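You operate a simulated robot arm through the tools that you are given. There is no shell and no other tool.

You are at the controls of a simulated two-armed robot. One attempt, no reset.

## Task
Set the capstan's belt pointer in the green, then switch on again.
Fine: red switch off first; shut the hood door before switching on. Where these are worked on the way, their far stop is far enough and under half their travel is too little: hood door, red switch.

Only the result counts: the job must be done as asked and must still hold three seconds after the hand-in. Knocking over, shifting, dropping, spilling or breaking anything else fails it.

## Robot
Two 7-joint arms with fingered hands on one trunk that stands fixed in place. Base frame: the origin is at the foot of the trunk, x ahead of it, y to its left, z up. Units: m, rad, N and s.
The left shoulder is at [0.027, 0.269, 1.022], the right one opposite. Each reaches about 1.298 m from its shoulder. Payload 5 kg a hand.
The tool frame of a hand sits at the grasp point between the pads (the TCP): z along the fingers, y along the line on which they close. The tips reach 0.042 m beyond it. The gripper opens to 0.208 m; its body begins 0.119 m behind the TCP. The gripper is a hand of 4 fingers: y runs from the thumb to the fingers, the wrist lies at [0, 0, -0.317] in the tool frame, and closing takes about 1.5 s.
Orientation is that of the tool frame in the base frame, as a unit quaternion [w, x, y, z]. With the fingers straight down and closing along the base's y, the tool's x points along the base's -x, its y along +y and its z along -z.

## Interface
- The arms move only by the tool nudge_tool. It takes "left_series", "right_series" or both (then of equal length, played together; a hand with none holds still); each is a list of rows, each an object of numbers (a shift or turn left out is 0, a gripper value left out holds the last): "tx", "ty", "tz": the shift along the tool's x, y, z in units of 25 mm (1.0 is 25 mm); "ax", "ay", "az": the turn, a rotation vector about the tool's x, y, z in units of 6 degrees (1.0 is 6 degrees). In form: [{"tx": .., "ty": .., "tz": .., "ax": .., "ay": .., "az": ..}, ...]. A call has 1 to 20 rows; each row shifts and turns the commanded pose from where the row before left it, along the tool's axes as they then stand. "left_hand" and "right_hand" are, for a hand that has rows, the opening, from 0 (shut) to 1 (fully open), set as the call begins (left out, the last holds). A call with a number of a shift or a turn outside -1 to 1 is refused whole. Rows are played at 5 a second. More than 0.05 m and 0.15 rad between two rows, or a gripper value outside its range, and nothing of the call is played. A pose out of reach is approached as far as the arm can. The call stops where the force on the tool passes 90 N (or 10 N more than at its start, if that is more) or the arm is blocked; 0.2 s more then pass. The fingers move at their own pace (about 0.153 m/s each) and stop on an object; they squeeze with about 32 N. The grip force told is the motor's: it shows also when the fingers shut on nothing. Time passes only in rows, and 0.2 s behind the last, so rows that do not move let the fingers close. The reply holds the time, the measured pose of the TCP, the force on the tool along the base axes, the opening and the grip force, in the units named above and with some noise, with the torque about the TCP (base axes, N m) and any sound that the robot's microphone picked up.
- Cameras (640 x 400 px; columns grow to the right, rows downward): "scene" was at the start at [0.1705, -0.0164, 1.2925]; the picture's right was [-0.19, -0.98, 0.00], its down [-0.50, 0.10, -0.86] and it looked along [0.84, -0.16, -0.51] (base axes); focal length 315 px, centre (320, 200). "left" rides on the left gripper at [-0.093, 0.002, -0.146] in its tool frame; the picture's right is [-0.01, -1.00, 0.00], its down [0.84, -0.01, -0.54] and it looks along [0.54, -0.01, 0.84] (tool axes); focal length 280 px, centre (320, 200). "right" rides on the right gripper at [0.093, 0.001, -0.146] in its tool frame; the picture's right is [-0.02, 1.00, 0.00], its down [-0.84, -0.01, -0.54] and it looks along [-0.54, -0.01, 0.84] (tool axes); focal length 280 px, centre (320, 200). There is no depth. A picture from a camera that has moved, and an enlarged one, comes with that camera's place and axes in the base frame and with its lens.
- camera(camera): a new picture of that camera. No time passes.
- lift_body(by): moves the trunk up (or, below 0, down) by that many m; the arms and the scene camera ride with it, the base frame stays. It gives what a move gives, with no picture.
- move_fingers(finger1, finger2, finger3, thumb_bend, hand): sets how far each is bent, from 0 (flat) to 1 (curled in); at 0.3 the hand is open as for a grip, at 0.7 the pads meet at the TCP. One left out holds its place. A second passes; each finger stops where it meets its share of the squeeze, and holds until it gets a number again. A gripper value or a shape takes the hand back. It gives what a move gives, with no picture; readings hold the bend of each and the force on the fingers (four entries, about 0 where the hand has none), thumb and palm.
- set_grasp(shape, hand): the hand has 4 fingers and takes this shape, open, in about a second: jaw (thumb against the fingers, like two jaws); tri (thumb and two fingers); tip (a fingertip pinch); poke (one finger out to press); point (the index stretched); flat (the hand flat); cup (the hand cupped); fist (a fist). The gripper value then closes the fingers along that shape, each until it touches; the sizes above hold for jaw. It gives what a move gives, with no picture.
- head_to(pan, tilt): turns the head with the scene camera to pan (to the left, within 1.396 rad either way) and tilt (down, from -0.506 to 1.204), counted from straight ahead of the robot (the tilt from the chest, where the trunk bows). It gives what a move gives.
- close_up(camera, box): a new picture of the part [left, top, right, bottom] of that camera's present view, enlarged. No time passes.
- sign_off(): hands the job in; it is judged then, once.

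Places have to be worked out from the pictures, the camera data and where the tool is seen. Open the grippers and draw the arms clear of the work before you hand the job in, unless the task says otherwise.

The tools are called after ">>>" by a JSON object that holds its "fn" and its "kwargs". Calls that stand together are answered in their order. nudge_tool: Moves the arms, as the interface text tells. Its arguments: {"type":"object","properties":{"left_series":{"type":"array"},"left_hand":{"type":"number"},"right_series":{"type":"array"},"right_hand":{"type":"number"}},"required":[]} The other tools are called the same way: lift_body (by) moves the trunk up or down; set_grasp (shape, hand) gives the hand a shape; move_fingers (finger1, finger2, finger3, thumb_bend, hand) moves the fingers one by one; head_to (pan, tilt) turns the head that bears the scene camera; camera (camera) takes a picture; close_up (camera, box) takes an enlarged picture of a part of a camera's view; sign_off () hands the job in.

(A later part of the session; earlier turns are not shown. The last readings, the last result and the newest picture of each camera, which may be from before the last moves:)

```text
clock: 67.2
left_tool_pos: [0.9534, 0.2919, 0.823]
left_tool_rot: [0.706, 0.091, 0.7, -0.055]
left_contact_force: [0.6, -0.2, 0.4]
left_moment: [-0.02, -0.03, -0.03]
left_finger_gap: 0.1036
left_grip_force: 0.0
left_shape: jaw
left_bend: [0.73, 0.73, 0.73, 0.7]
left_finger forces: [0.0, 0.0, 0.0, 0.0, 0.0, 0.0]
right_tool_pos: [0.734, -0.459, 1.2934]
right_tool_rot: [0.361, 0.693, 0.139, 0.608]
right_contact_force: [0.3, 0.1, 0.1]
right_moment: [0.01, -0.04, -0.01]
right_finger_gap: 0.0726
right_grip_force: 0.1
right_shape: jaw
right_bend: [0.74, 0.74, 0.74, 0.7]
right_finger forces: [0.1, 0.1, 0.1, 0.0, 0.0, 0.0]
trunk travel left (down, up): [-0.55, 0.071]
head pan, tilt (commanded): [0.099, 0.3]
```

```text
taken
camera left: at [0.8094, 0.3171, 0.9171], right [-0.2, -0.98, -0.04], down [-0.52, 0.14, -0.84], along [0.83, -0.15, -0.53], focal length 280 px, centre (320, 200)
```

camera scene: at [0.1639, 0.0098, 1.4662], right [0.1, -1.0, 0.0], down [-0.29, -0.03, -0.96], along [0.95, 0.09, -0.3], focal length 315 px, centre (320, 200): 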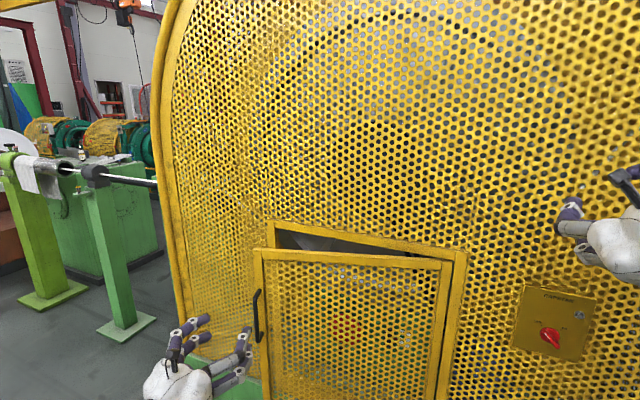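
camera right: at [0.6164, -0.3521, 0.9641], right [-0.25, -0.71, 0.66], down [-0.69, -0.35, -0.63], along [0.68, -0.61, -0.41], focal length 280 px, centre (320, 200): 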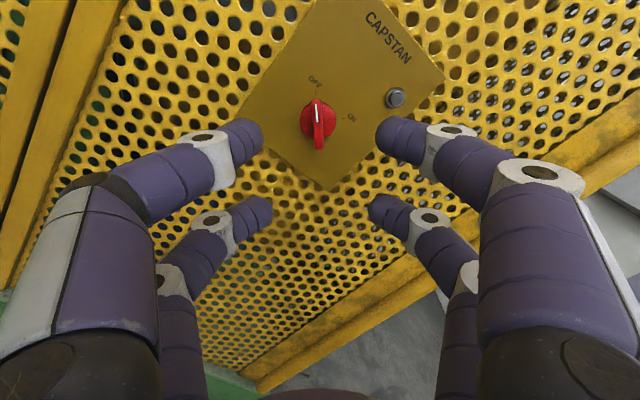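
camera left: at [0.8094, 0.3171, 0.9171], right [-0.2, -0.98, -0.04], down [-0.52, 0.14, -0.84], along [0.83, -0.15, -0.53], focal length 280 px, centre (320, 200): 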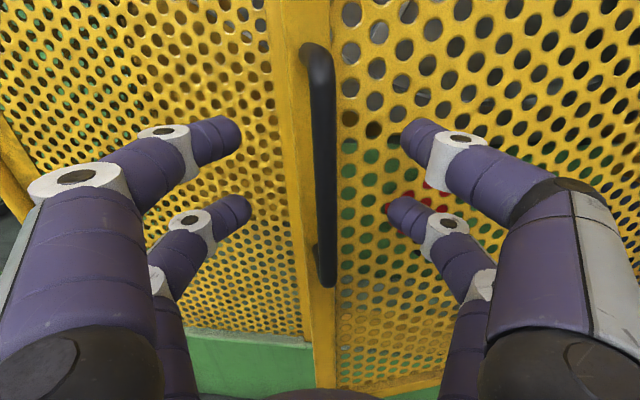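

The bar is centred. I close and pull along the arc in the same call's follow-up; first close.

>>> {"fn": "nudge_tool", "kwargs": {"left_series": [{}, {}, {}, {}, {}, {}, {"tz": -0.942, "ty": -0.247, "ax": -0.2}, {"tz": -0.937, "ty": -0.266, "ax": -0.2}, {"tz": -0.932, "ty": -0.286, "ax": -0.2}, {"tz": -0.926, "ty": -0.305, "ax": -0.2}], "left_hand": 0.0}}

>>> {"fn": "camera", "kwargs": {"camera": "left"}}

>>> {"fn": "camera", "kwargs": {"camera": "scene"}}

```text
clock: 69.4
left_tool_pos: [0.857, 0.2799, 0.8223]
left_tool_rot: [0.709, 0.062, 0.702, -0.025]
left_contact_force: [3.2, -11.5, 4.2]
left_moment: [0.3, 0.02, -0.04]
left_finger_gap: 0.0
left_grip_force: 32.0
left_shape: jaw
left_bend: [0.7, 0.7, 0.7, 0.7]
left_finger forces: [0.0, 0.1, 0.0, 0.0, 0.1, 0.0]
right_tool_pos: [0.7345, -0.4598, 1.2943]
right_tool_rot: [0.36, 0.693, 0.139, 0.609]
right_contact_force: [-0.5, -0.9, -0.6]
right_moment: [0.02, 0.0, 0.02]
right_finger_gap: 0.0725
right_grip_force: 0.1
right_shape: jaw
right_bend: [0.74, 0.74, 0.74, 0.7]
right_finger forces: [0.0, 0.0, 0.0, 0.1, 0.0, 0.0]
trunk travel left (down, up): [-0.55, 0.071]
head pan, tilt (commanded): [0.099, 0.3]
```

```text
taken
camera left: at [0.7106, 0.2937, 0.9153], right [-0.12, -0.99, -0.04], down [-0.52, 0.1, -0.85], along [0.84, -0.08, -0.53], focal length 280 px, centre (320, 200)
```

left: 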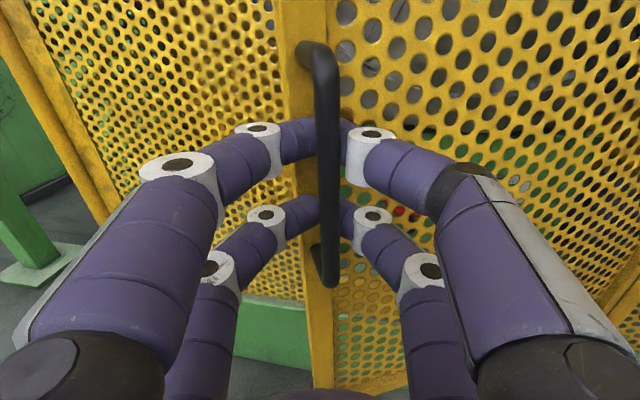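

```text
taken
camera scene: at [0.1639, 0.0091, 1.4663], right [0.1, -1.0, 0.0], down [-0.29, -0.03, -0.96], along [0.95, 0.09, -0.3], focal length 315 px, centre (320, 200)
```

scene: 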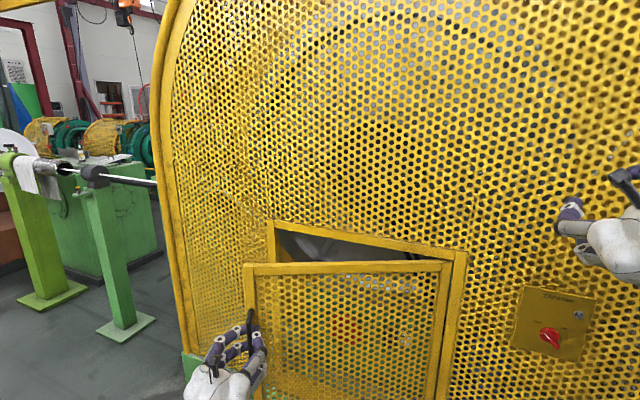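

The door follows smoothly, now about 25° open. I keep pulling along the arc.

>>> {"fn": "nudge_tool", "kwargs": {"left_series": [{"tz": -0.92, "ty": -0.325, "ax": -0.2}, {"tz": -0.913, "ty": -0.344, "ax": -0.2}, {"tz": -0.906, "ty": -0.363, "ax": -0.2}, {"tz": -0.899, "ty": -0.382, "ax": -0.2}, {"tz": -0.891, "ty": -0.401, "ax": -0.2}, {"tz": -0.883, "ty": -0.419, "ax": -0.2}]}}

>>> {"fn": "camera", "kwargs": {"camera": "left"}}

>>> {"fn": "camera", "kwargs": {"camera": "scene"}}

```text
clock: 70.8
left_tool_pos: [0.7239, 0.2419, 0.8228]
left_tool_rot: [0.719, 0.045, 0.693, 0.032]
left_contact_force: [25.4, -49.0, 2.5]
left_moment: [0.26, 0.42, 0.05]
left_finger_gap: 0.0
left_grip_force: 32.2
left_shape: jaw
left_bend: [0.7, 0.7, 0.7, 0.68]
left_finger forces: [0.0, 0.0, 0.0, 0.0, 53.9, 0.1]
right_tool_pos: [0.7353, -0.4621, 1.2925]
right_tool_rot: [0.36, 0.694, 0.138, 0.608]
right_contact_force: [0.7, 0.3, 0.2]
right_moment: [-0.01, 0.0, -0.03]
right_finger_gap: 0.0729
right_grip_force: 0.1
right_shape: jaw
right_bend: [0.74, 0.74, 0.74, 0.7]
right_finger forces: [0.0, 0.0, 0.0, 0.1, 0.0, 0.0]
trunk travel left (down, up): [-0.55, 0.071]
head pan, tilt (commanded): [0.099, 0.3]
```

```text
taken
camera left: at [0.5742, 0.2358, 0.9109], right [-0.02, -1.0, -0.09], down [-0.51, 0.09, -0.86], along [0.86, 0.03, -0.5], focal length 280 px, centre (320, 200)
```

left: 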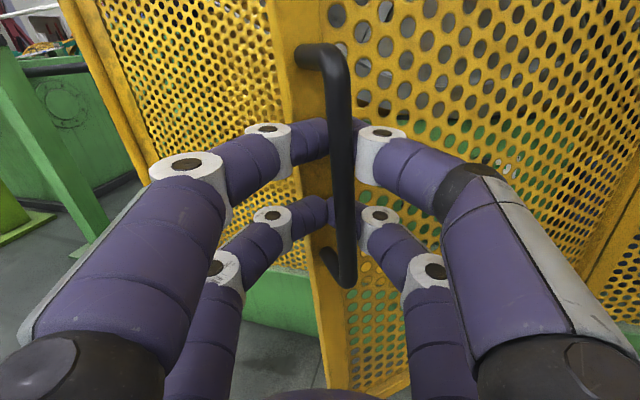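

```text
taken
camera scene: at [0.1654, 0.0069, 1.4661], right [0.1, -1.0, 0.0], down [-0.29, -0.03, -0.96], along [0.95, 0.09, -0.3], focal length 315 px, centre (320, 200)
```

scene: 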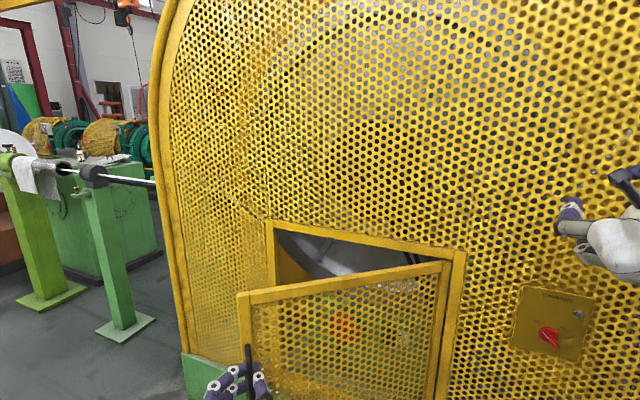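

The door is about 38° open and the side force has grown, so I release the handle, and back the hand off. Next I will push the door on from its inner side.

>>> {"fn": "nudge_tool", "kwargs": {"left_series": [{}, {}, {}, {}, {"tz": -0.8}, {"tz": -0.8}, {"tz": -0.8}, {"tz": -0.6}], "left_hand": 0.6}}

>>> {"fn": "camera", "kwargs": {"camera": "left"}}

>>> {"fn": "head_to", "kwargs": {"pan": 0.1, "tilt": 0.75}}

>>> {"fn": "camera", "kwargs": {"camera": "scene"}}

```text
clock: 72.6
left_tool_pos: [0.647, 0.2435, 0.822]
left_tool_rot: [0.718, 0.042, 0.694, 0.031]
left_contact_force: [0.2, 0.1, 0.5]
left_moment: [-0.01, 0.03, 0.01]
left_finger_gap: 0.1243
left_grip_force: 0.0
left_shape: jaw
left_bend: [0.32, 0.32, 0.32, 0.7]
left_finger forces: [0.0, 0.0, 0.0, 0.0, 0.1, 0.0]
right_tool_pos: [0.7345, -0.459, 1.2935]
right_tool_rot: [0.36, 0.693, 0.14, 0.608]
right_contact_force: [0.2, 0.2, -1.0]
right_moment: [-0.01, 0.04, 0.02]
right_finger_gap: 0.0725
right_grip_force: 0.1
right_shape: jaw
right_bend: [0.74, 0.74, 0.74, 0.7]
right_finger forces: [0.1, 0.1, 0.0, 0.0, 0.0, 0.0]
trunk travel left (down, up): [-0.55, 0.071]
head pan, tilt (commanded): [0.099, 0.3]
```

```text
taken
camera left: at [0.4969, 0.236, 0.9102], right [-0.01, -1.0, -0.09], down [-0.51, 0.09, -0.86], along [0.86, 0.04, -0.51], focal length 280 px, centre (320, 200)
```

left: 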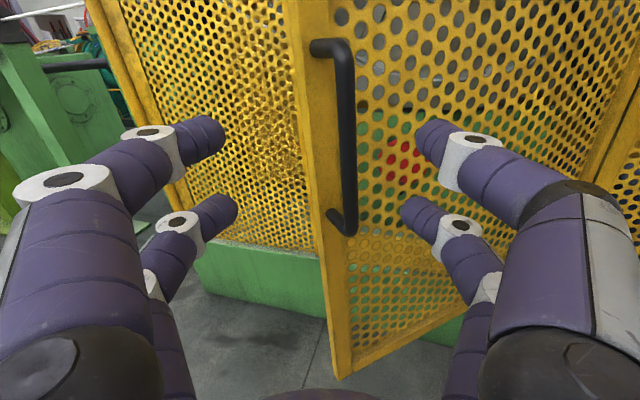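

```text
clock: 73.5
left_tool_pos: [0.6454, 0.2409, 0.8186]
left_tool_rot: [0.716, 0.042, 0.696, 0.033]
left_contact_force: [-0.2, -0.2, -0.2]
left_moment: [0.01, 0.0, 0.01]
left_finger_gap: 0.1244
left_grip_force: 0.1
left_shape: jaw
left_bend: [0.32, 0.32, 0.32, 0.7]
left_finger forces: [0.0, 0.0, 0.0, 0.0, 0.1, 0.0]
right_tool_pos: [0.7347, -0.4588, 1.2928]
right_tool_rot: [0.361, 0.693, 0.139, 0.608]
right_contact_force: [0.0, -0.8, -0.3]
right_moment: [0.02, 0.03, 0.03]
right_finger_gap: 0.0727
right_grip_force: 0.1
right_shape: jaw
right_bend: [0.74, 0.74, 0.74, 0.7]
right_finger forces: [0.0, 0.0, 0.0, 0.0, 0.0, 0.0]
trunk travel left (down, up): [-0.55, 0.071]
head pan, tilt (commanded): [0.099, 0.75]
```

```text
taken
camera scene: at [0.1534, 0.0086, 1.4259], right [0.1, -1.0, 0.0], down [-0.68, -0.07, -0.73], along [0.73, 0.07, -0.68], focal length 315 px, centre (320, 200)
```

scene: 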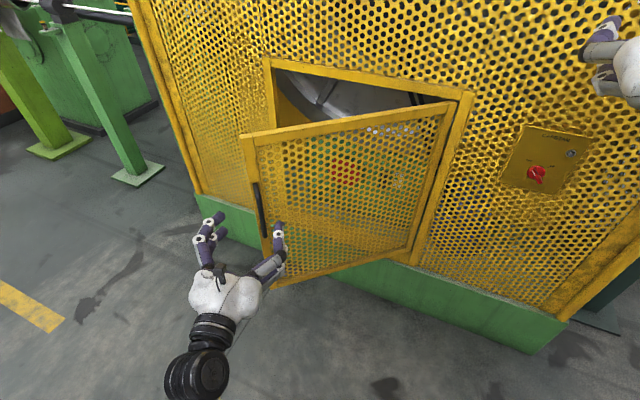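

Good overview: the door stands about 38° open. I shut the left fingers to make the hand slim, move it left past the door's free edge (≈[0.77, 0.285]) and then forward inside.

>>> {"fn": "nudge_tool", "kwargs": {"left_series": [{"ty": 1}, {"ty": 1}, {"ty": 1}, {"ty": 1}, {"ty": 1}, {"ty": 1}, {"ty": 1}, {"tz": 1}, {"tz": 1}, {"tz": 1}, {"tz": 1}, {"tz": 1}, {"tz": 1}, {"tz": 1}], "left_hand": 0.0}}

>>> {"fn": "camera", "kwargs": {"camera": "scene"}}

>>> {"fn": "camera", "kwargs": {"camera": "left"}}

```text
clock: 76.5
left_tool_pos: [0.8176, 0.4108, 0.8275]
left_tool_rot: [0.712, 0.016, 0.702, 0.019]
left_contact_force: [-1.0, 0.3, -0.4]
left_moment: [0.02, -0.05, -0.03]
left_finger_gap: 0.0
left_grip_force: 31.8
left_shape: jaw
left_bend: [0.7, 0.7, 0.7, 0.7]
left_finger forces: [0.0, 0.0, 0.0, 0.0, 0.1, 0.1]
right_tool_pos: [0.7343, -0.4595, 1.2926]
right_tool_rot: [0.361, 0.693, 0.139, 0.608]
right_contact_force: [-0.2, -0.2, -0.7]
right_moment: [0.01, -0.06, -0.05]
right_finger_gap: 0.0727
right_grip_force: 0.1
right_shape: jaw
right_bend: [0.74, 0.74, 0.74, 0.7]
right_finger forces: [0.1, 0.1, 0.0, 0.0, 0.0, 0.1]
trunk travel left (down, up): [-0.55, 0.071]
head pan, tilt (commanded): [0.099, 0.75]
```

```text
taken
camera scene: at [0.1533, 0.0085, 1.4258], right [0.1, -0.99, 0.0], down [-0.68, -0.07, -0.73], along [0.73, 0.07, -0.68], focal length 315 px, centre (320, 200)
```

scene: 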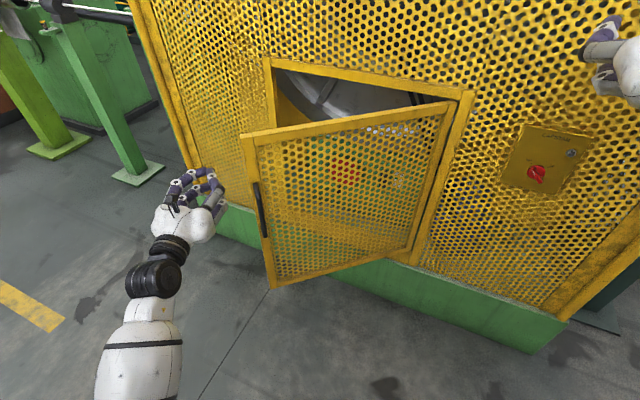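

```text
taken
camera left: at [0.6699, 0.4062, 0.9189], right [0.0, -1.0, -0.04], down [-0.53, 0.03, -0.85], along [0.85, 0.02, -0.53], focal length 280 px, centre (320, 200)
```

left: 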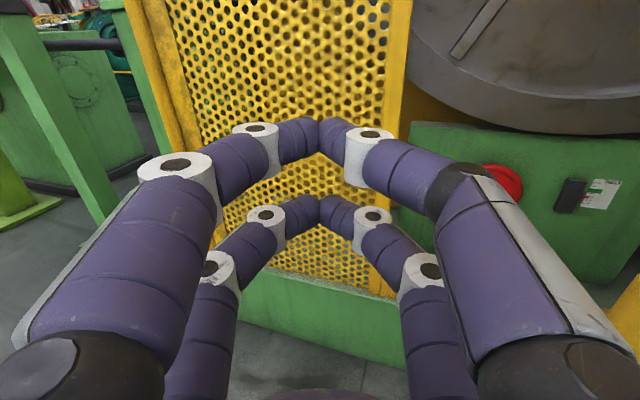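

The left camera now sees inside: a big grey wheel, a green base, a red round knob and a small scale with a black pointer. I zoom in on those.

>>> {"fn": "close_up", "kwargs": {"camera": "left", "box": [470, 120, 640, 240]}}

```text
3.33 times, centred on (555, 180) of left
camera zoom: at [0.6699, 0.4062, 0.9189], right [0.0, -1.0, -0.04], down [-0.53, 0.03, -0.85], along [0.85, 0.02, -0.53], focal length 935 px, centre (-463, 267)
```

zoom: 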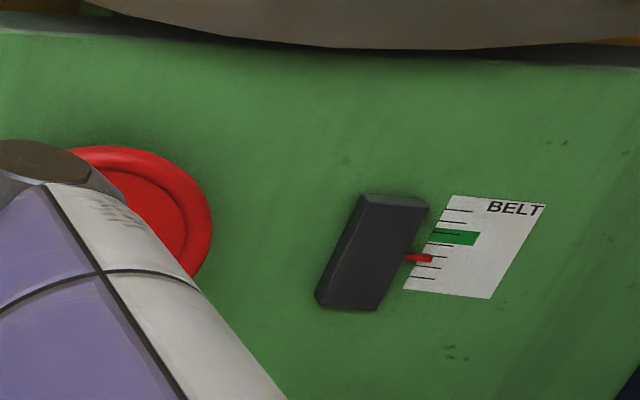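

BELT scale: the red pointer stands about two marks below the green band; the red round wheel to its left must be the adjuster. First the door: I sweep the left hand right while drawing it back, pushing the door's edge with the side of the hand.

>>> {"fn": "nudge_tool", "kwargs": {"left_series": [{"ty": -1, "tz": -0.2}, {"ty": -1, "tz": -0.4}, {"ty": -1, "tz": -0.7}, {"ty": -1, "tz": -0.8}, {"ty": -1, "tz": -0.9}]}}

>>> {"fn": "camera", "kwargs": {"camera": "scene"}}

```text
clock: 77.7
left_tool_pos: [0.7406, 0.293, 0.823]
left_tool_rot: [0.713, 0.013, 0.701, 0.025]
left_contact_force: [-21.7, 43.9, 4.0]
left_moment: [0.43, 0.49, -1.67]
left_finger_gap: 0.0002
left_grip_force: 32.3
left_shape: jaw
left_bend: [0.7, 0.7, 0.7, 0.7]
left_finger forces: [0.0, 0.0, 35.0, 0.0, 12.9, 0.1]
right_tool_pos: [0.7352, -0.455, 1.2949]
right_tool_rot: [0.36, 0.692, 0.141, 0.609]
right_contact_force: [0.6, 0.1, -0.9]
right_moment: [0.03, -0.04, -0.02]
right_finger_gap: 0.0725
right_grip_force: 0.3
right_shape: jaw
right_bend: [0.74, 0.74, 0.74, 0.7]
right_finger forces: [0.0, 0.1, 0.0, 0.0, 0.0, 0.0]
trunk travel left (down, up): [-0.55, 0.071]
head pan, tilt (commanded): [0.099, 0.75]
```

```text
taken
camera scene: at [0.1526, 0.0114, 1.426], right [0.1, -0.99, 0.0], down [-0.68, -0.07, -0.73], along [0.73, 0.07, -0.68], focal length 315 px, centre (320, 200)
```

scene: 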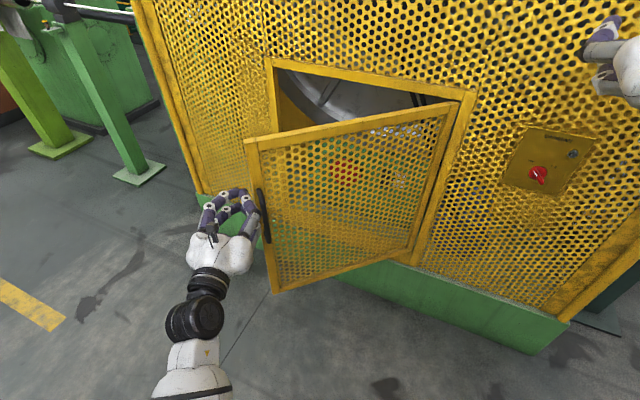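

The hand pressed on the door's edge from the front side (44 N sideways), which can't swing it. I go back left, then forward inside the gap, and yaw the hand about 45° right so its side can pull the edge toward the robot.

>>> {"fn": "nudge_tool", "kwargs": {"left_series": [{"ty": 1}, {"ty": 1}, {"ty": 1}, {"ty": 1}, {"tz": 1}, {"tz": 1}, {"tz": 1}, {"tz": 1}, {"ax": 0.94}, {"ax": 0.94}, {"ax": 0.94}, {"ax": 0.94}, {"ax": 0.94}, {"ax": 0.94}, {"ax": 0.94}, {"ax": 0.94}]}}

>>> {"fn": "camera", "kwargs": {"camera": "scene"}}

>>> {"fn": "camera", "kwargs": {"camera": "left"}}

```text
clock: 81.3
left_tool_pos: [0.8003, 0.383, 0.7433]
left_tool_rot: [0.616, 0.277, 0.689, -0.265]
left_contact_force: [-4.3, -2.3, -5.3]
left_moment: [-0.4, -0.5, 0.6]
left_finger_gap: 0.0
left_grip_force: 31.9
left_shape: jaw
left_bend: [0.7, 0.7, 0.7, 0.7]
left_finger forces: [0.0, 0.0, 0.0, 0.0, 0.0, 0.1]
right_tool_pos: [0.7326, -0.4605, 1.293]
right_tool_rot: [0.36, 0.694, 0.138, 0.609]
right_contact_force: [-2.3, -1.2, -2.1]
right_moment: [-0.04, -0.1, 0.29]
right_finger_gap: 0.0726
right_grip_force: 0.0
right_shape: jaw
right_bend: [0.74, 0.74, 0.74, 0.7]
right_finger forces: [0.0, 0.1, 0.1, 0.1, 0.0, 0.1]
trunk travel left (down, up): [-0.55, 0.071]
head pan, tilt (commanded): [0.099, 0.75]
stopped in row 16 (left hand): the arm was blocked; the commanded pose is now the measured one
```

```text
taken
camera scene: at [0.1511, 0.0074, 1.4259], right [0.1, -1.0, 0.0], down [-0.68, -0.07, -0.73], along [0.73, 0.07, -0.68], focal length 315 px, centre (320, 200)
```

scene: 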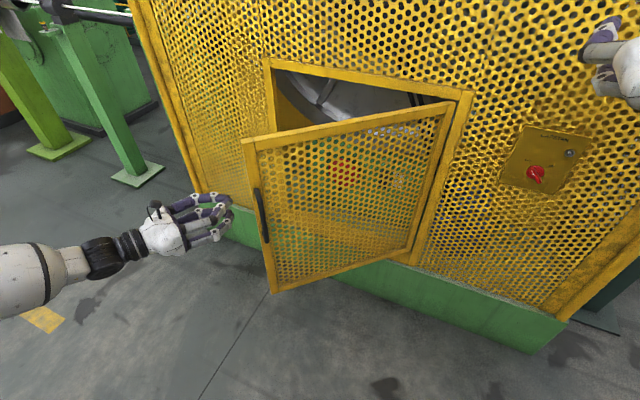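

```text
taken
camera left: at [0.7064, 0.482, 0.8513], right [-0.71, -0.71, 0.04], down [-0.46, 0.42, -0.78], along [0.54, -0.57, -0.62], focal length 280 px, centre (320, 200)
```

left: 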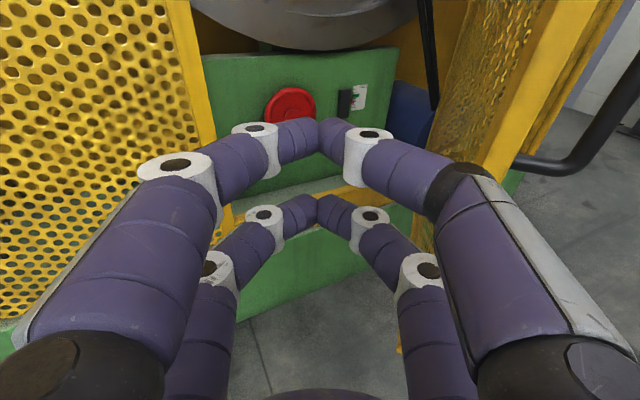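

The yaw ended with the last row stopped ("blocked", small forces) and the hand 8 cm lower; the left camera now shows the inside well with the door at right. I raise the hand 6 cm and advance it along its pointing direction behind the door's edge.

>>> {"fn": "nudge_tool", "kwargs": {"left_series": [{"tx": -0.8}, {"tx": -0.8}, {"tx": -0.8}, {"tz": 1, "ty": 0.1}, {"tz": 1, "ty": 0.1}, {"tz": 1}, {"tz": 1}, {"tz": 1}]}}

>>> {"fn": "camera", "kwargs": {"camera": "scene"}}

>>> {"fn": "camera", "kwargs": {"camera": "left"}}

```text
clock: 83.1
left_tool_pos: [0.9012, 0.2981, 0.7978]
left_tool_rot: [0.619, 0.276, 0.686, -0.264]
left_contact_force: [-0.9, 0.6, -0.2]
left_moment: [0.03, 0.0, -0.01]
left_finger_gap: 0.0
left_grip_force: 31.9
left_shape: jaw
left_bend: [0.7, 0.7, 0.7, 0.7]
left_finger forces: [0.1, 0.0, 0.0, 0.0, 0.0, 0.0]
right_tool_pos: [0.7353, -0.4591, 1.2924]
right_tool_rot: [0.36, 0.694, 0.139, 0.608]
right_contact_force: [0.6, 0.5, 0.5]
right_moment: [-0.01, -0.03, 0.06]
right_finger_gap: 0.0726
right_grip_force: 0.1
right_shape: jaw
right_bend: [0.74, 0.74, 0.74, 0.7]
right_finger forces: [0.0, 0.0, 0.0, 0.1, 0.0, 0.0]
trunk travel left (down, up): [-0.55, 0.071]
head pan, tilt (commanded): [0.099, 0.75]
```

```text
taken
camera scene: at [0.1532, 0.0082, 1.4259], right [0.1, -1.0, 0.0], down [-0.68, -0.07, -0.73], along [0.73, 0.07, -0.68], focal length 315 px, centre (320, 200)
```

scene: 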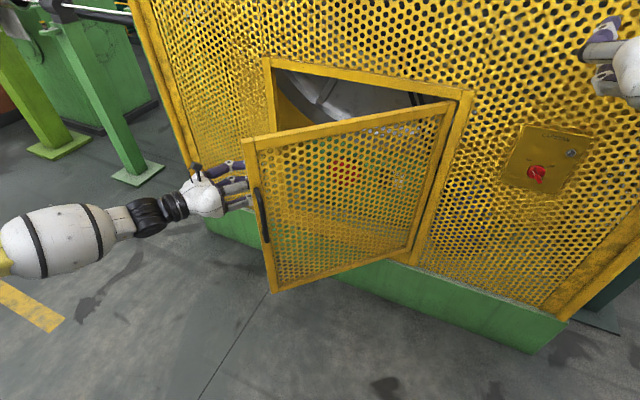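

```text
taken
camera left: at [0.8058, 0.3969, 0.905], right [-0.7, -0.71, 0.03], down [-0.46, 0.41, -0.79], along [0.54, -0.57, -0.61], focal length 280 px, centre (320, 200)
```

left: 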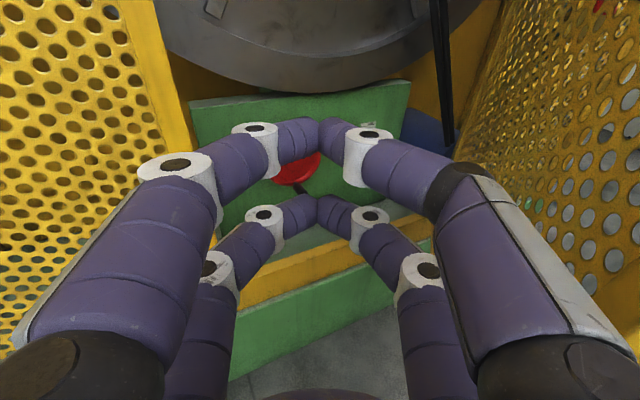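

The fingers are behind the door now. I pull the hand sideways toward the robot and right (−tool y), pushing the door's inner face.

>>> {"fn": "nudge_tool", "kwargs": {"left_series": [{"ty": -1, "tz": -0.1}, {"ty": -1, "tz": -0.2}, {"ty": -1, "tz": -0.2}, {"ty": -1, "tz": -0.2}, {"ty": -1, "tz": -0.2}]}}

>>> {"fn": "camera", "kwargs": {"camera": "scene"}}

```text
clock: 84.3
left_tool_pos: [0.7971, 0.2252, 0.8028]
left_tool_rot: [0.619, 0.277, 0.685, -0.266]
left_contact_force: [0.4, 1.1, 1.3]
left_moment: [0.05, 0.1, -0.09]
left_finger_gap: 0.0
left_grip_force: 31.9
left_shape: jaw
left_bend: [0.7, 0.7, 0.7, 0.7]
left_finger forces: [0.0, 0.1, 0.1, 0.0, 0.0, 0.0]
right_tool_pos: [0.7344, -0.4588, 1.2939]
right_tool_rot: [0.361, 0.693, 0.139, 0.608]
right_contact_force: [0.3, 0.2, 1.2]
right_moment: [-0.05, -0.01, 0.0]
right_finger_gap: 0.0725
right_grip_force: 0.1
right_shape: jaw
right_bend: [0.74, 0.74, 0.74, 0.7]
right_finger forces: [0.0, 0.0, 0.1, 0.0, 0.0, 0.0]
trunk travel left (down, up): [-0.55, 0.071]
head pan, tilt (commanded): [0.099, 0.75]
```

```text
taken
camera scene: at [0.1535, 0.0088, 1.4259], right [0.1, -1.0, 0.0], down [-0.68, -0.07, -0.73], along [0.73, 0.07, -0.68], focal length 315 px, centre (320, 200)
```

scene: 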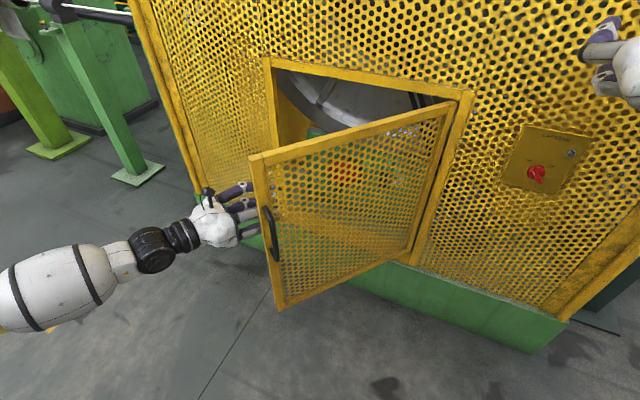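

The door swings open easily this way. I continue in the same direction.

>>> {"fn": "nudge_tool", "kwargs": {"left_series": [{"ty": -1, "tz": -0.2}, {"ty": -1, "tz": -0.2}, {"ty": -1, "tz": -0.2}, {"ty": -1, "tz": -0.1}, {"ty": -1, "tz": -0.1}]}}

>>> {"fn": "camera", "kwargs": {"camera": "scene"}}

```text
clock: 85.5
left_tool_pos: [0.6958, 0.1512, 0.807]
left_tool_rot: [0.62, 0.276, 0.686, -0.264]
left_contact_force: [0.9, 1.1, 0.1]
left_moment: [0.09, 0.08, -0.07]
left_finger_gap: 0.0001
left_grip_force: 32.4
left_shape: jaw
left_bend: [0.7, 0.7, 0.7, 0.7]
left_finger forces: [0.1, 0.0, 0.1, 0.1, 0.0, 0.0]
right_tool_pos: [0.7331, -0.4583, 1.2927]
right_tool_rot: [0.36, 0.694, 0.14, 0.608]
right_contact_force: [0.3, -0.2, 1.3]
right_moment: [0.02, 0.02, 0.03]
right_finger_gap: 0.0727
right_grip_force: 0.1
right_shape: jaw
right_bend: [0.74, 0.74, 0.74, 0.7]
right_finger forces: [0.0, 0.1, 0.0, 0.0, 0.0, 0.0]
trunk travel left (down, up): [-0.55, 0.071]
head pan, tilt (commanded): [0.099, 0.75]
```

```text
taken
camera scene: at [0.1535, 0.0087, 1.4259], right [0.1, -1.0, 0.0], down [-0.68, -0.07, -0.73], along [0.73, 0.07, -0.68], focal length 315 px, centre (320, 200)
```

scene: 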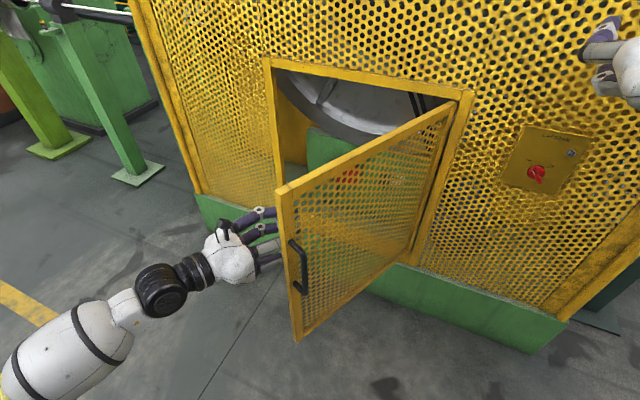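

About 58° open. I continue, curving a bit more to the right as the door comes round.

>>> {"fn": "nudge_tool", "kwargs": {"left_series": [{"ty": -1, "tz": 0.0}, {"ty": -1, "tz": 0.0}, {"ty": -1, "tz": 0.1}, {"ty": -1, "tz": 0.2}, {"ty": -1, "tz": 0.3}, {"ty": -1, "tz": 0.35}]}}

>>> {"fn": "camera", "kwargs": {"camera": "scene"}}

```text
clock: 86.9
left_tool_pos: [0.6058, 0.0284, 0.8071]
left_tool_rot: [0.619, 0.276, 0.686, -0.264]
left_contact_force: [0.5, 0.6, 0.1]
left_moment: [0.03, 0.01, 0.01]
left_finger_gap: 0.0001
left_grip_force: 32.0
left_shape: jaw
left_bend: [0.7, 0.7, 0.7, 0.7]
left_finger forces: [0.1, 0.0, 0.0, 0.0, 0.0, 0.0]
right_tool_pos: [0.734, -0.4596, 1.2937]
right_tool_rot: [0.361, 0.694, 0.139, 0.608]
right_contact_force: [-0.1, 0.5, -0.8]
right_moment: [-0.01, -0.04, 0.0]
right_finger_gap: 0.0729
right_grip_force: 0.1
right_shape: jaw
right_bend: [0.74, 0.74, 0.74, 0.7]
right_finger forces: [0.0, 0.1, 0.0, 0.0, 0.0, 0.0]
trunk travel left (down, up): [-0.55, 0.071]
head pan, tilt (commanded): [0.099, 0.75]
```

```text
taken
camera scene: at [0.1534, 0.0086, 1.4259], right [0.1, -1.0, 0.0], down [-0.68, -0.07, -0.73], along [0.73, 0.07, -0.68], focal length 315 px, centre (320, 200)
```

scene: 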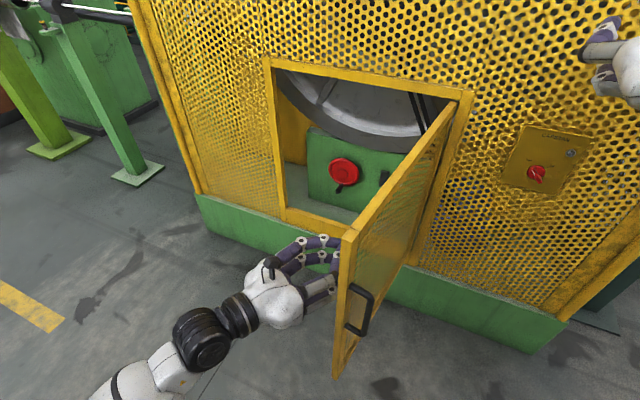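

The door is at about 80° and the inside is in view: a red handwheel with a black crank knob, and the scale beyond. I push the door a bit further for clearance.

>>> {"fn": "nudge_tool", "kwargs": {"left_series": [{"ty": -1, "tz": 0.4}, {"ty": -1, "tz": 0.5}, {"ty": -1, "tz": 0.6}, {"ty": -1, "tz": 0.6}]}}

>>> {"fn": "camera", "kwargs": {"camera": "scene"}}

```text
clock: 87.9
left_tool_pos: [0.5721, -0.0818, 0.8036]
left_tool_rot: [0.619, 0.277, 0.686, -0.265]
left_contact_force: [-0.1, -0.4, 0.7]
left_moment: [-0.01, -0.03, 0.05]
left_finger_gap: 0.0
left_grip_force: 32.0
left_shape: jaw
left_bend: [0.7, 0.7, 0.7, 0.7]
left_finger forces: [0.0, 0.0, 0.0, 0.0, 0.1, 0.0]
right_tool_pos: [0.7347, -0.4594, 1.2929]
right_tool_rot: [0.36, 0.694, 0.139, 0.608]
right_contact_force: [-0.7, -0.1, -0.2]
right_moment: [0.01, -0.01, 0.03]
right_finger_gap: 0.0726
right_grip_force: 0.0
right_shape: jaw
right_bend: [0.74, 0.74, 0.74, 0.7]
right_finger forces: [0.1, 0.0, 0.0, 0.1, 0.1, 0.1]
trunk travel left (down, up): [-0.55, 0.071]
head pan, tilt (commanded): [0.099, 0.75]
```

```text
taken
camera scene: at [0.1535, 0.0083, 1.4259], right [0.1, -1.0, 0.0], down [-0.68, -0.07, -0.73], along [0.73, 0.07, -0.68], focal length 315 px, centre (320, 200)
```

scene: 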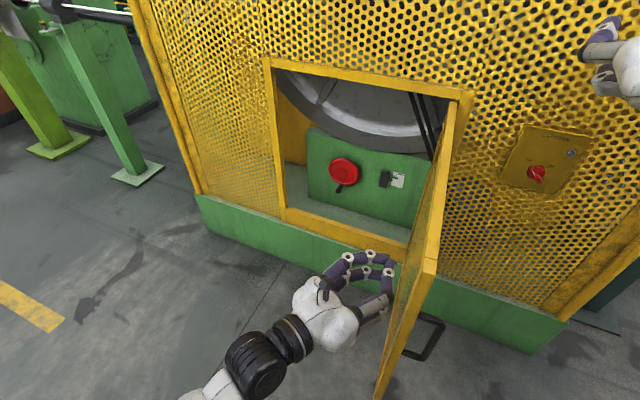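

The door is past 90° now and the wheel and scale are both visible. I zoom in on them.

>>> {"fn": "close_up", "kwargs": {"camera": "scene", "box": [300, 130, 430, 230]}}

>>> {"fn": "close_up", "kwargs": {"camera": "scene", "box": [365, 155, 425, 205]}}

```text
4.00 times, centred on (365, 180) of scene
camera zoom: at [0.1535, 0.0083, 1.4259], right [0.1, -1.0, 0.0], down [-0.68, -0.07, -0.73], along [0.73, 0.07, -0.68], focal length 1260 px, centre (140, 280)
```

zoom: 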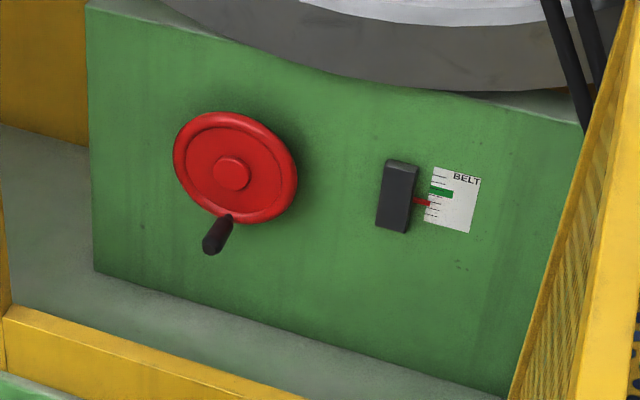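

```text
8.00 times, centred on (395, 180) of scene
camera zoom: at [0.1535, 0.0083, 1.4259], right [0.1, -1.0, 0.0], down [-0.68, -0.07, -0.73], along [0.73, 0.07, -0.68], focal length 2521 px, centre (-280, 360)
```

zoom: 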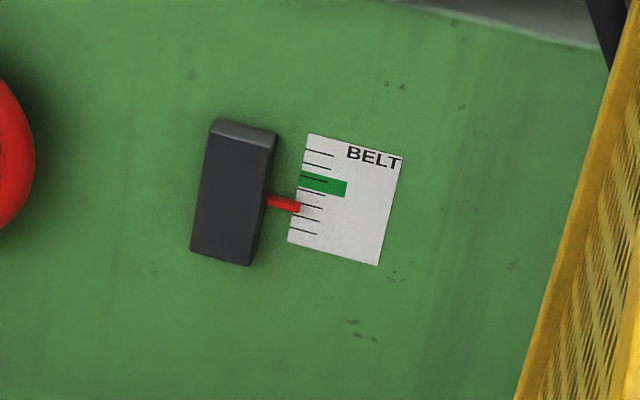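

The handwheel (red, radius ≈6.5 cm, crank knob at about 7 o'clock) is near [1.26, 0.02, 0.57], about 17 cm behind the guard's front. With the trunk high the left arm would be at its reach, so I first bring the left hand off the door, square it to the front and raise it, before lowering the trunk.

>>> {"fn": "nudge_tool", "kwargs": {"left_series": [{"ty": 1}, {"ty": 1}, {"ty": 1}, {"ty": 1}, {"ty": 1}, {"ty": 1}, {"ax": -0.72}, {"ax": -0.72}, {"ax": -0.72}, {"ax": -0.72}, {"ax": -0.72}, {"ax": -0.72}, {"tx": -1}, {"tx": -1}, {"tx": -1}, {"tx": -1}, {"tx": -1}, {"tx": -1}]}}

>>> {"fn": "camera", "kwargs": {"camera": "scene"}}

>>> {"fn": "camera", "kwargs": {"camera": "left"}}

```text
clock: 91.7
left_tool_pos: [0.6802, 0.1002, 0.8681]
left_tool_rot: [0.661, 0.158, 0.727, -0.096]
left_contact_force: [0.1, 1.0, 0.4]
left_moment: [-0.03, -0.01, 0.02]
left_finger_gap: 0.0
left_grip_force: 31.9
left_shape: jaw
left_bend: [0.7, 0.7, 0.7, 0.7]
left_finger forces: [0.0, 0.0, 0.0, 0.0, 0.1, 0.0]
left hand out of reach, approached as far as the arm can: row 13, 14, 15, 16, 17, 18
right_tool_pos: [0.735, -0.4592, 1.2927]
right_tool_rot: [0.361, 0.694, 0.139, 0.608]
right_contact_force: [-0.8, -0.8, -0.2]
right_moment: [-0.03, -0.03, 0.03]
right_finger_gap: 0.0728
right_grip_force: 0.1
right_shape: jaw
right_bend: [0.74, 0.74, 0.74, 0.7]
right_finger forces: [0.0, 0.0, 0.1, 0.0, 0.0, 0.1]
trunk travel left (down, up): [-0.55, 0.071]
head pan, tilt (commanded): [0.099, 0.75]
```

```text
taken
camera scene: at [0.1533, 0.0083, 1.4259], right [0.1, -1.0, 0.0], down [-0.68, -0.07, -0.73], along [0.73, 0.07, -0.68], focal length 315 px, centre (320, 200)
```

scene: 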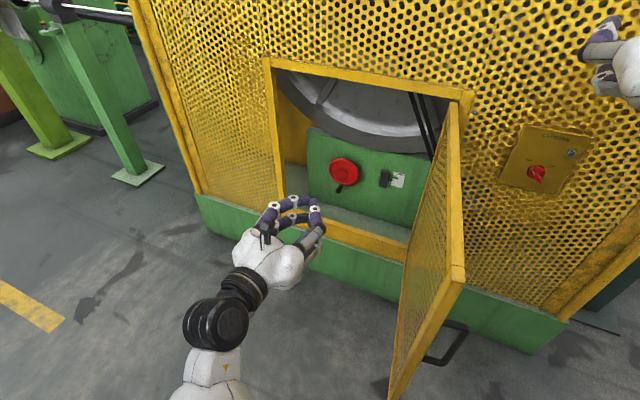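

```text
taken
camera left: at [0.5511, 0.142, 0.9769], right [-0.36, -0.93, -0.05], down [-0.57, 0.26, -0.78], along [0.74, -0.25, -0.62], focal length 280 px, centre (320, 200)
```

left: 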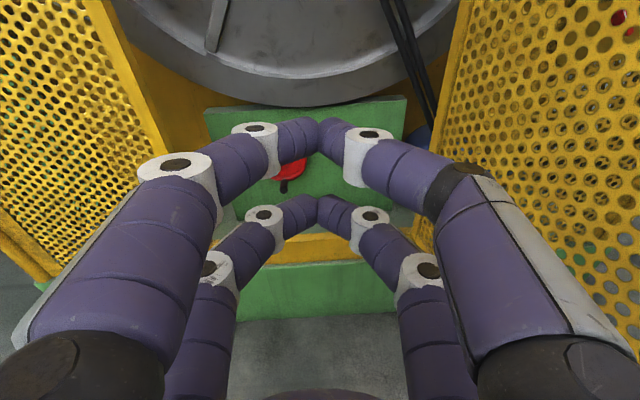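

The hand is clear of the door. I move it forward and left to stand in front of the wheel (about [0.94, 0.13, 0.85]), levelling it.

>>> {"fn": "nudge_tool", "kwargs": {"left_series": [{"ty": 0.469, "tz": 0.954}, {"ty": 0.469, "tz": 0.954}, {"ty": 0.469, "tz": 0.954}, {"ty": 0.469, "tz": 0.954}, {"ty": 0.469, "tz": 0.954}, {"ty": 0.469, "tz": 0.954}, {"ty": 0.469, "tz": 0.954}, {"ty": 0.469, "tz": 0.954}, {"ty": 0.469, "tz": 0.954}, {"ty": 0.469, "tz": 0.954}, {"ay": -1}]}}

>>> {"fn": "camera", "kwargs": {"camera": "scene"}}

>>> {"fn": "camera", "kwargs": {"camera": "left"}}

```text
clock: 94.1
left_tool_pos: [0.9507, 0.1268, 0.8672]
left_tool_rot: [0.702, 0.124, 0.692, -0.112]
left_contact_force: [0.6, 0.0, 0.8]
left_moment: [0.02, 0.0, -0.04]
left_finger_gap: 0.0001
left_grip_force: 31.9
left_shape: jaw
left_bend: [0.7, 0.7, 0.7, 0.7]
left_finger forces: [0.0, 0.0, 0.1, 0.1, 0.0, 0.0]
right_tool_pos: [0.7344, -0.4582, 1.2915]
right_tool_rot: [0.362, 0.693, 0.14, 0.608]
right_contact_force: [0.6, 0.3, 0.0]
right_moment: [-0.01, -0.01, -0.03]
right_finger_gap: 0.0728
right_grip_force: 0.2
right_shape: jaw
right_bend: [0.74, 0.74, 0.74, 0.7]
right_finger forces: [0.0, 0.0, 0.1, 0.0, 0.0, 0.0]
trunk travel left (down, up): [-0.55, 0.071]
head pan, tilt (commanded): [0.099, 0.75]
```

```text
taken
camera scene: at [0.1541, 0.0087, 1.4257], right [0.1, -0.99, 0.0], down [-0.68, -0.07, -0.73], along [0.73, 0.07, -0.68], focal length 315 px, centre (320, 200)
```

scene: 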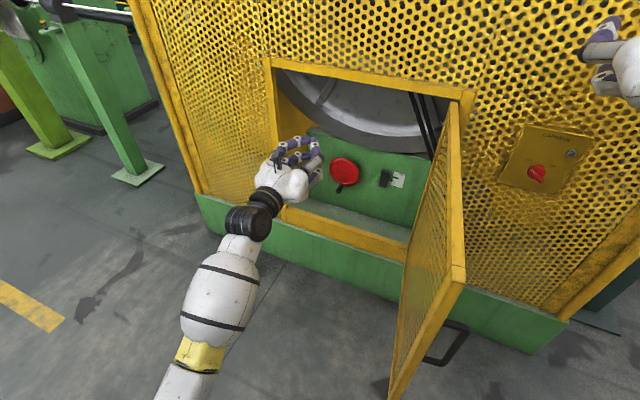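

```text
taken
camera left: at [0.811, 0.1746, 0.9603], right [-0.33, -0.94, -0.01], down [-0.5, 0.18, -0.85], along [0.8, -0.28, -0.53], focal length 280 px, centre (320, 200)
```

left: 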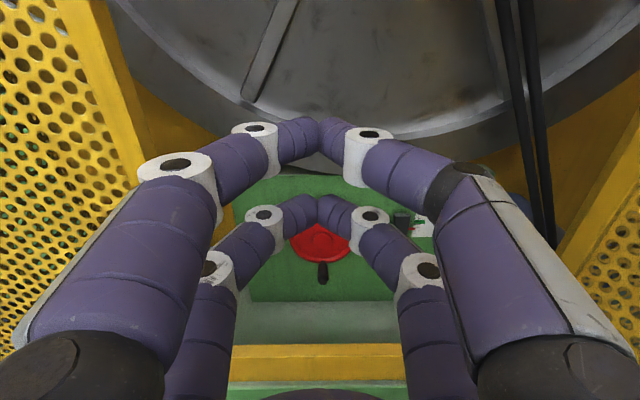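

I open the left hand to see past the fingers and triangulate the wheel.

>>> {"fn": "nudge_tool", "kwargs": {"left_series": [{}, {}, {}, {}, {}, {}], "left_hand": 1.0}}

>>> {"fn": "camera", "kwargs": {"camera": "left"}}

>>> {"fn": "close_up", "kwargs": {"camera": "left", "box": [240, 150, 460, 320]}}

>>> {"fn": "close_up", "kwargs": {"camera": "scene", "box": [300, 130, 430, 230]}}

```text
clock: 95.5
left_tool_pos: [0.9505, 0.1278, 0.8683]
left_tool_rot: [0.702, 0.124, 0.692, -0.111]
left_contact_force: [0.1, -0.5, 0.3]
left_moment: [-0.01, -0.02, 0.0]
left_finger_gap: 0.2081
left_grip_force: 0.0
left_shape: jaw
left_bend: [0.3, 0.3, 0.3, 0.3]
left_finger forces: [0.0, 0.0, 0.0, 0.0, 0.0, 0.0]
right_tool_pos: [0.7351, -0.46, 1.2922]
right_tool_rot: [0.361, 0.694, 0.139, 0.608]
right_contact_force: [-0.4, 0.0, 0.0]
right_moment: [-0.01, 0.02, 0.02]
right_finger_gap: 0.0725
right_grip_force: 0.2
right_shape: jaw
right_bend: [0.74, 0.74, 0.74, 0.7]
right_finger forces: [0.0, 0.1, 0.1, 0.0, 0.0, 0.0]
trunk travel left (down, up): [-0.55, 0.071]
head pan, tilt (commanded): [0.099, 0.75]
```

```text
taken
camera left: at [0.8104, 0.1744, 0.9603], right [-0.33, -0.94, -0.01], down [-0.5, 0.18, -0.85], along [0.8, -0.28, -0.53], focal length 280 px, centre (320, 200)
```

left: 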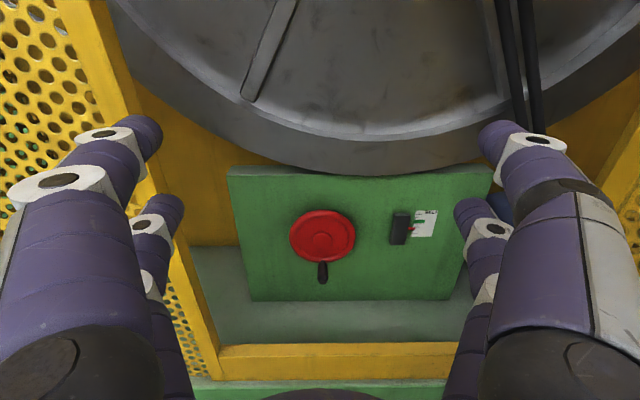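

```text
2.35 times, centred on (350, 235) of left
camera zoom: at [0.8104, 0.1744, 0.9603], right [-0.33, -0.94, -0.01], down [-0.5, 0.18, -0.85], along [0.8, -0.28, -0.53], focal length 660 px, centre (249, 118)
```

zoom: 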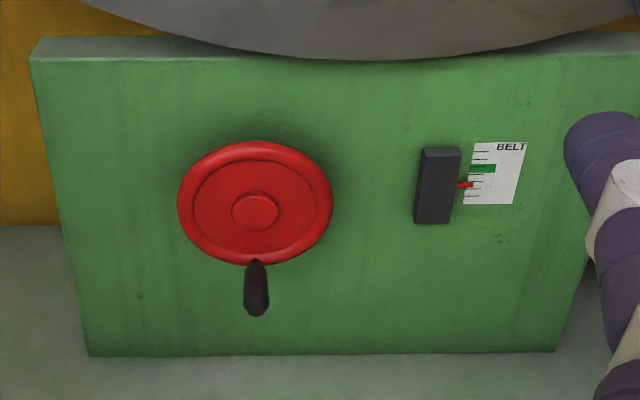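

```text
4.00 times, centred on (365, 180) of scene
camera zoom: at [0.1534, 0.0086, 1.4259], right [0.1, -1.0, 0.0], down [-0.68, -0.07, -0.73], along [0.73, 0.07, -0.68], focal length 1260 px, centre (140, 280)
```

zoom: 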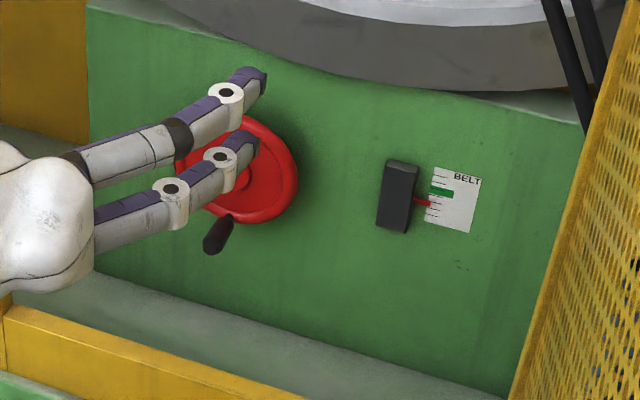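

Wheel hub front is at [1.242, 0.019, 0.575] (box face about 3.5 cm behind it), rim radius 7 cm, crank knob at 6 o'clock sticking out 4.7 cm. I'll grip the rim at 3 and 9 o'clock; first I lower the trunk 0.3 m to get within reach.

>>> {"fn": "lift_body", "kwargs": {"by": -0.3}}

>>> {"fn": "camera", "kwargs": {"camera": "scene"}}

>>> {"fn": "camera", "kwargs": {"camera": "left"}}

```text
clock: 98.5
left_tool_pos: [0.9501, 0.1267, 0.5692]
left_tool_rot: [0.703, 0.124, 0.692, -0.111]
left_contact_force: [0.8, 0.8, 0.3]
left_moment: [0.0, 0.03, 0.0]
left_finger_gap: 0.2078
left_grip_force: 0.0
left_shape: jaw
left_bend: [0.3, 0.3, 0.3, 0.3]
left_finger forces: [0.0, 0.0, 0.1, 0.0, 0.0, 0.1]
right_tool_pos: [0.7341, -0.4587, 0.9928]
right_tool_rot: [0.361, 0.693, 0.139, 0.608]
right_contact_force: [0.0, 0.0, 0.7]
right_moment: [0.01, 0.07, 0.01]
right_finger_gap: 0.0725
right_grip_force: 0.0
right_shape: jaw
right_bend: [0.74, 0.74, 0.74, 0.7]
right_finger forces: [0.0, 0.1, 0.1, 0.0, 0.0, 0.0]
trunk travel left (down, up): [-0.25, 0.371]
head pan, tilt (commanded): [0.099, 0.75]
```

```text
taken
camera scene: at [0.2065, 0.0087, 1.1163], right [0.1, -1.0, 0.0], down [-0.68, -0.07, -0.73], along [0.73, 0.07, -0.68], focal length 315 px, centre (320, 200)
```

scene: 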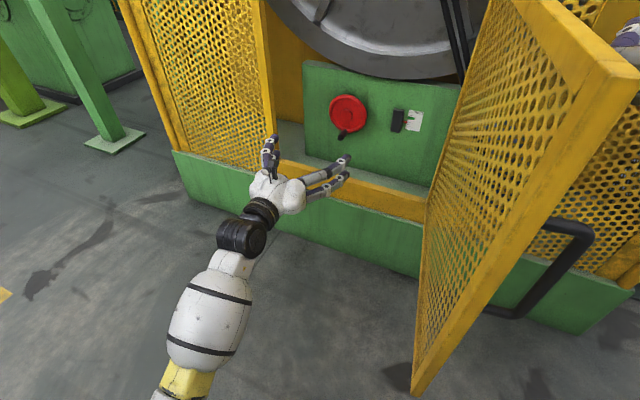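

```text
taken
camera left: at [0.8103, 0.1739, 0.6615], right [-0.33, -0.94, -0.01], down [-0.5, 0.18, -0.85], along [0.8, -0.28, -0.53], focal length 280 px, centre (320, 200)
```

left: 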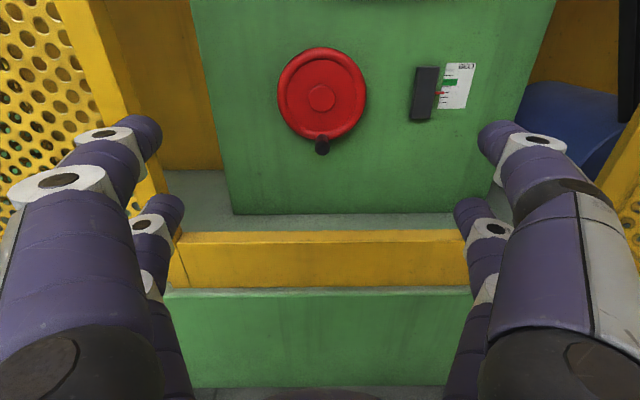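

The hand is squarely in front of the wheel. I take close-ups again to refine the wheel's place and to read the scale.

>>> {"fn": "close_up", "kwargs": {"camera": "left", "box": [260, 30, 500, 180]}}

>>> {"fn": "close_up", "kwargs": {"camera": "scene", "box": [310, 70, 450, 170]}}

```text
2.67 times, centred on (380, 105) of left
camera zoom: at [0.8103, 0.1739, 0.6615], right [-0.33, -0.94, -0.01], down [-0.5, 0.18, -0.85], along [0.8, -0.28, -0.53], focal length 748 px, centre (160, 453)
```

zoom: 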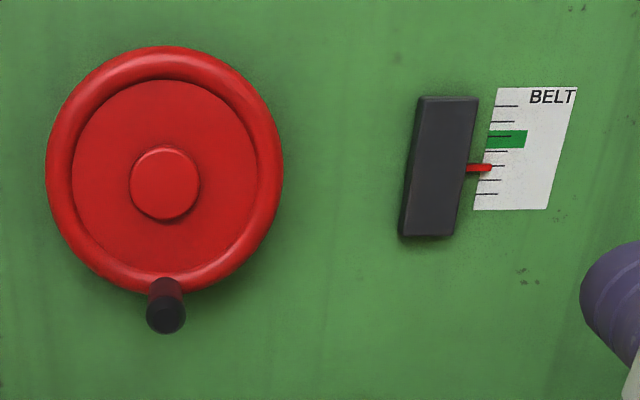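

```text
4.00 times, centred on (380, 120) of scene
camera zoom: at [0.2065, 0.0087, 1.1163], right [0.1, -1.0, 0.0], down [-0.68, -0.07, -0.73], along [0.73, 0.07, -0.68], focal length 1260 px, centre (80, 520)
```

zoom: 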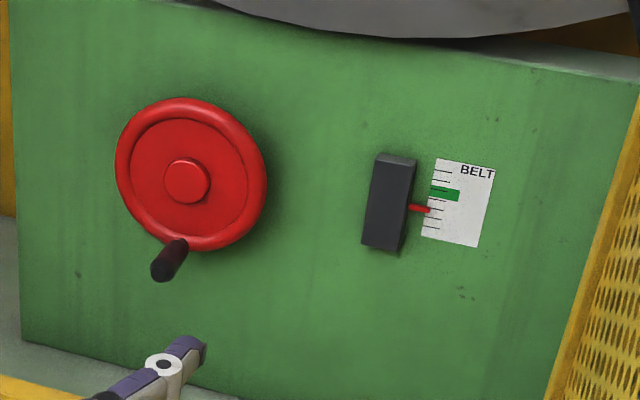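

The scale reads clearly: pointer at the 5th mark, green around the 3rd. The hub lies about 1.4 cm below and 3 mm right of the hand's axis. I correct that and advance 0.2 m with the hand wide open.

>>> {"fn": "nudge_tool", "kwargs": {"left_series": [{"tx": 0.55, "ty": -0.12, "ay": 0.1}, {"tz": 1}, {"tz": 1}, {"tz": 1}, {"tz": 1}, {"tz": 1}, {"tz": 1}, {"tz": 1}, {"tz": 1}, {}]}}

>>> {"fn": "camera", "kwargs": {"camera": "left"}}

>>> {"fn": "camera", "kwargs": {"camera": "scene"}}

```text
clock: 100.7
left_tool_pos: [1.1389, 0.0584, 0.5544]
left_tool_rot: [0.699, 0.124, 0.696, -0.111]
left_contact_force: [0.2, -0.5, 0.5]
left_moment: [-0.01, -0.02, 0.01]
left_finger_gap: 0.2078
left_grip_force: 0.1
left_shape: jaw
left_bend: [0.3, 0.3, 0.3, 0.3]
left_finger forces: [0.0, 0.0, 0.0, 0.0, 0.0, 0.0]
right_tool_pos: [0.7352, -0.4595, 0.9926]
right_tool_rot: [0.359, 0.694, 0.14, 0.608]
right_contact_force: [0.2, -0.4, 0.1]
right_moment: [0.02, -0.02, 0.05]
right_finger_gap: 0.0727
right_grip_force: 0.1
right_shape: jaw
right_bend: [0.74, 0.74, 0.74, 0.7]
right_finger forces: [0.0, 0.1, 0.1, 0.0, 0.0, 0.1]
trunk travel left (down, up): [-0.25, 0.371]
head pan, tilt (commanded): [0.099, 0.75]
```

```text
taken
camera left: at [1.0007, 0.1053, 0.649], right [-0.33, -0.94, -0.01], down [-0.51, 0.18, -0.84], along [0.8, -0.27, -0.54], focal length 280 px, centre (320, 200)
```

left: 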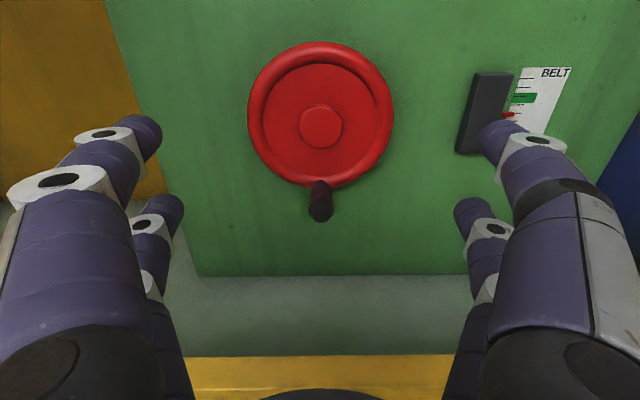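

```text
taken
camera scene: at [0.2068, 0.0085, 1.1159], right [0.1, -0.99, 0.0], down [-0.68, -0.07, -0.73], along [0.73, 0.07, -0.68], focal length 315 px, centre (320, 200)
```

scene: 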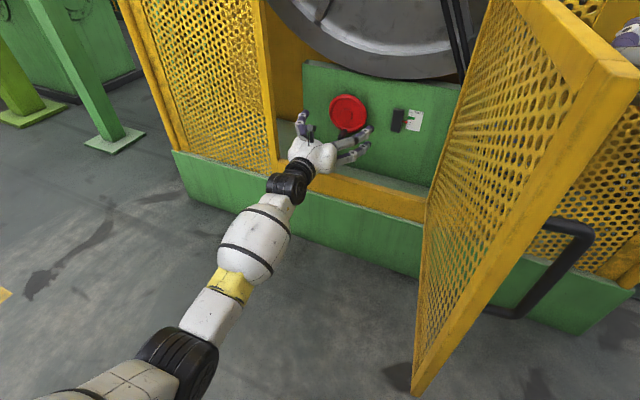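

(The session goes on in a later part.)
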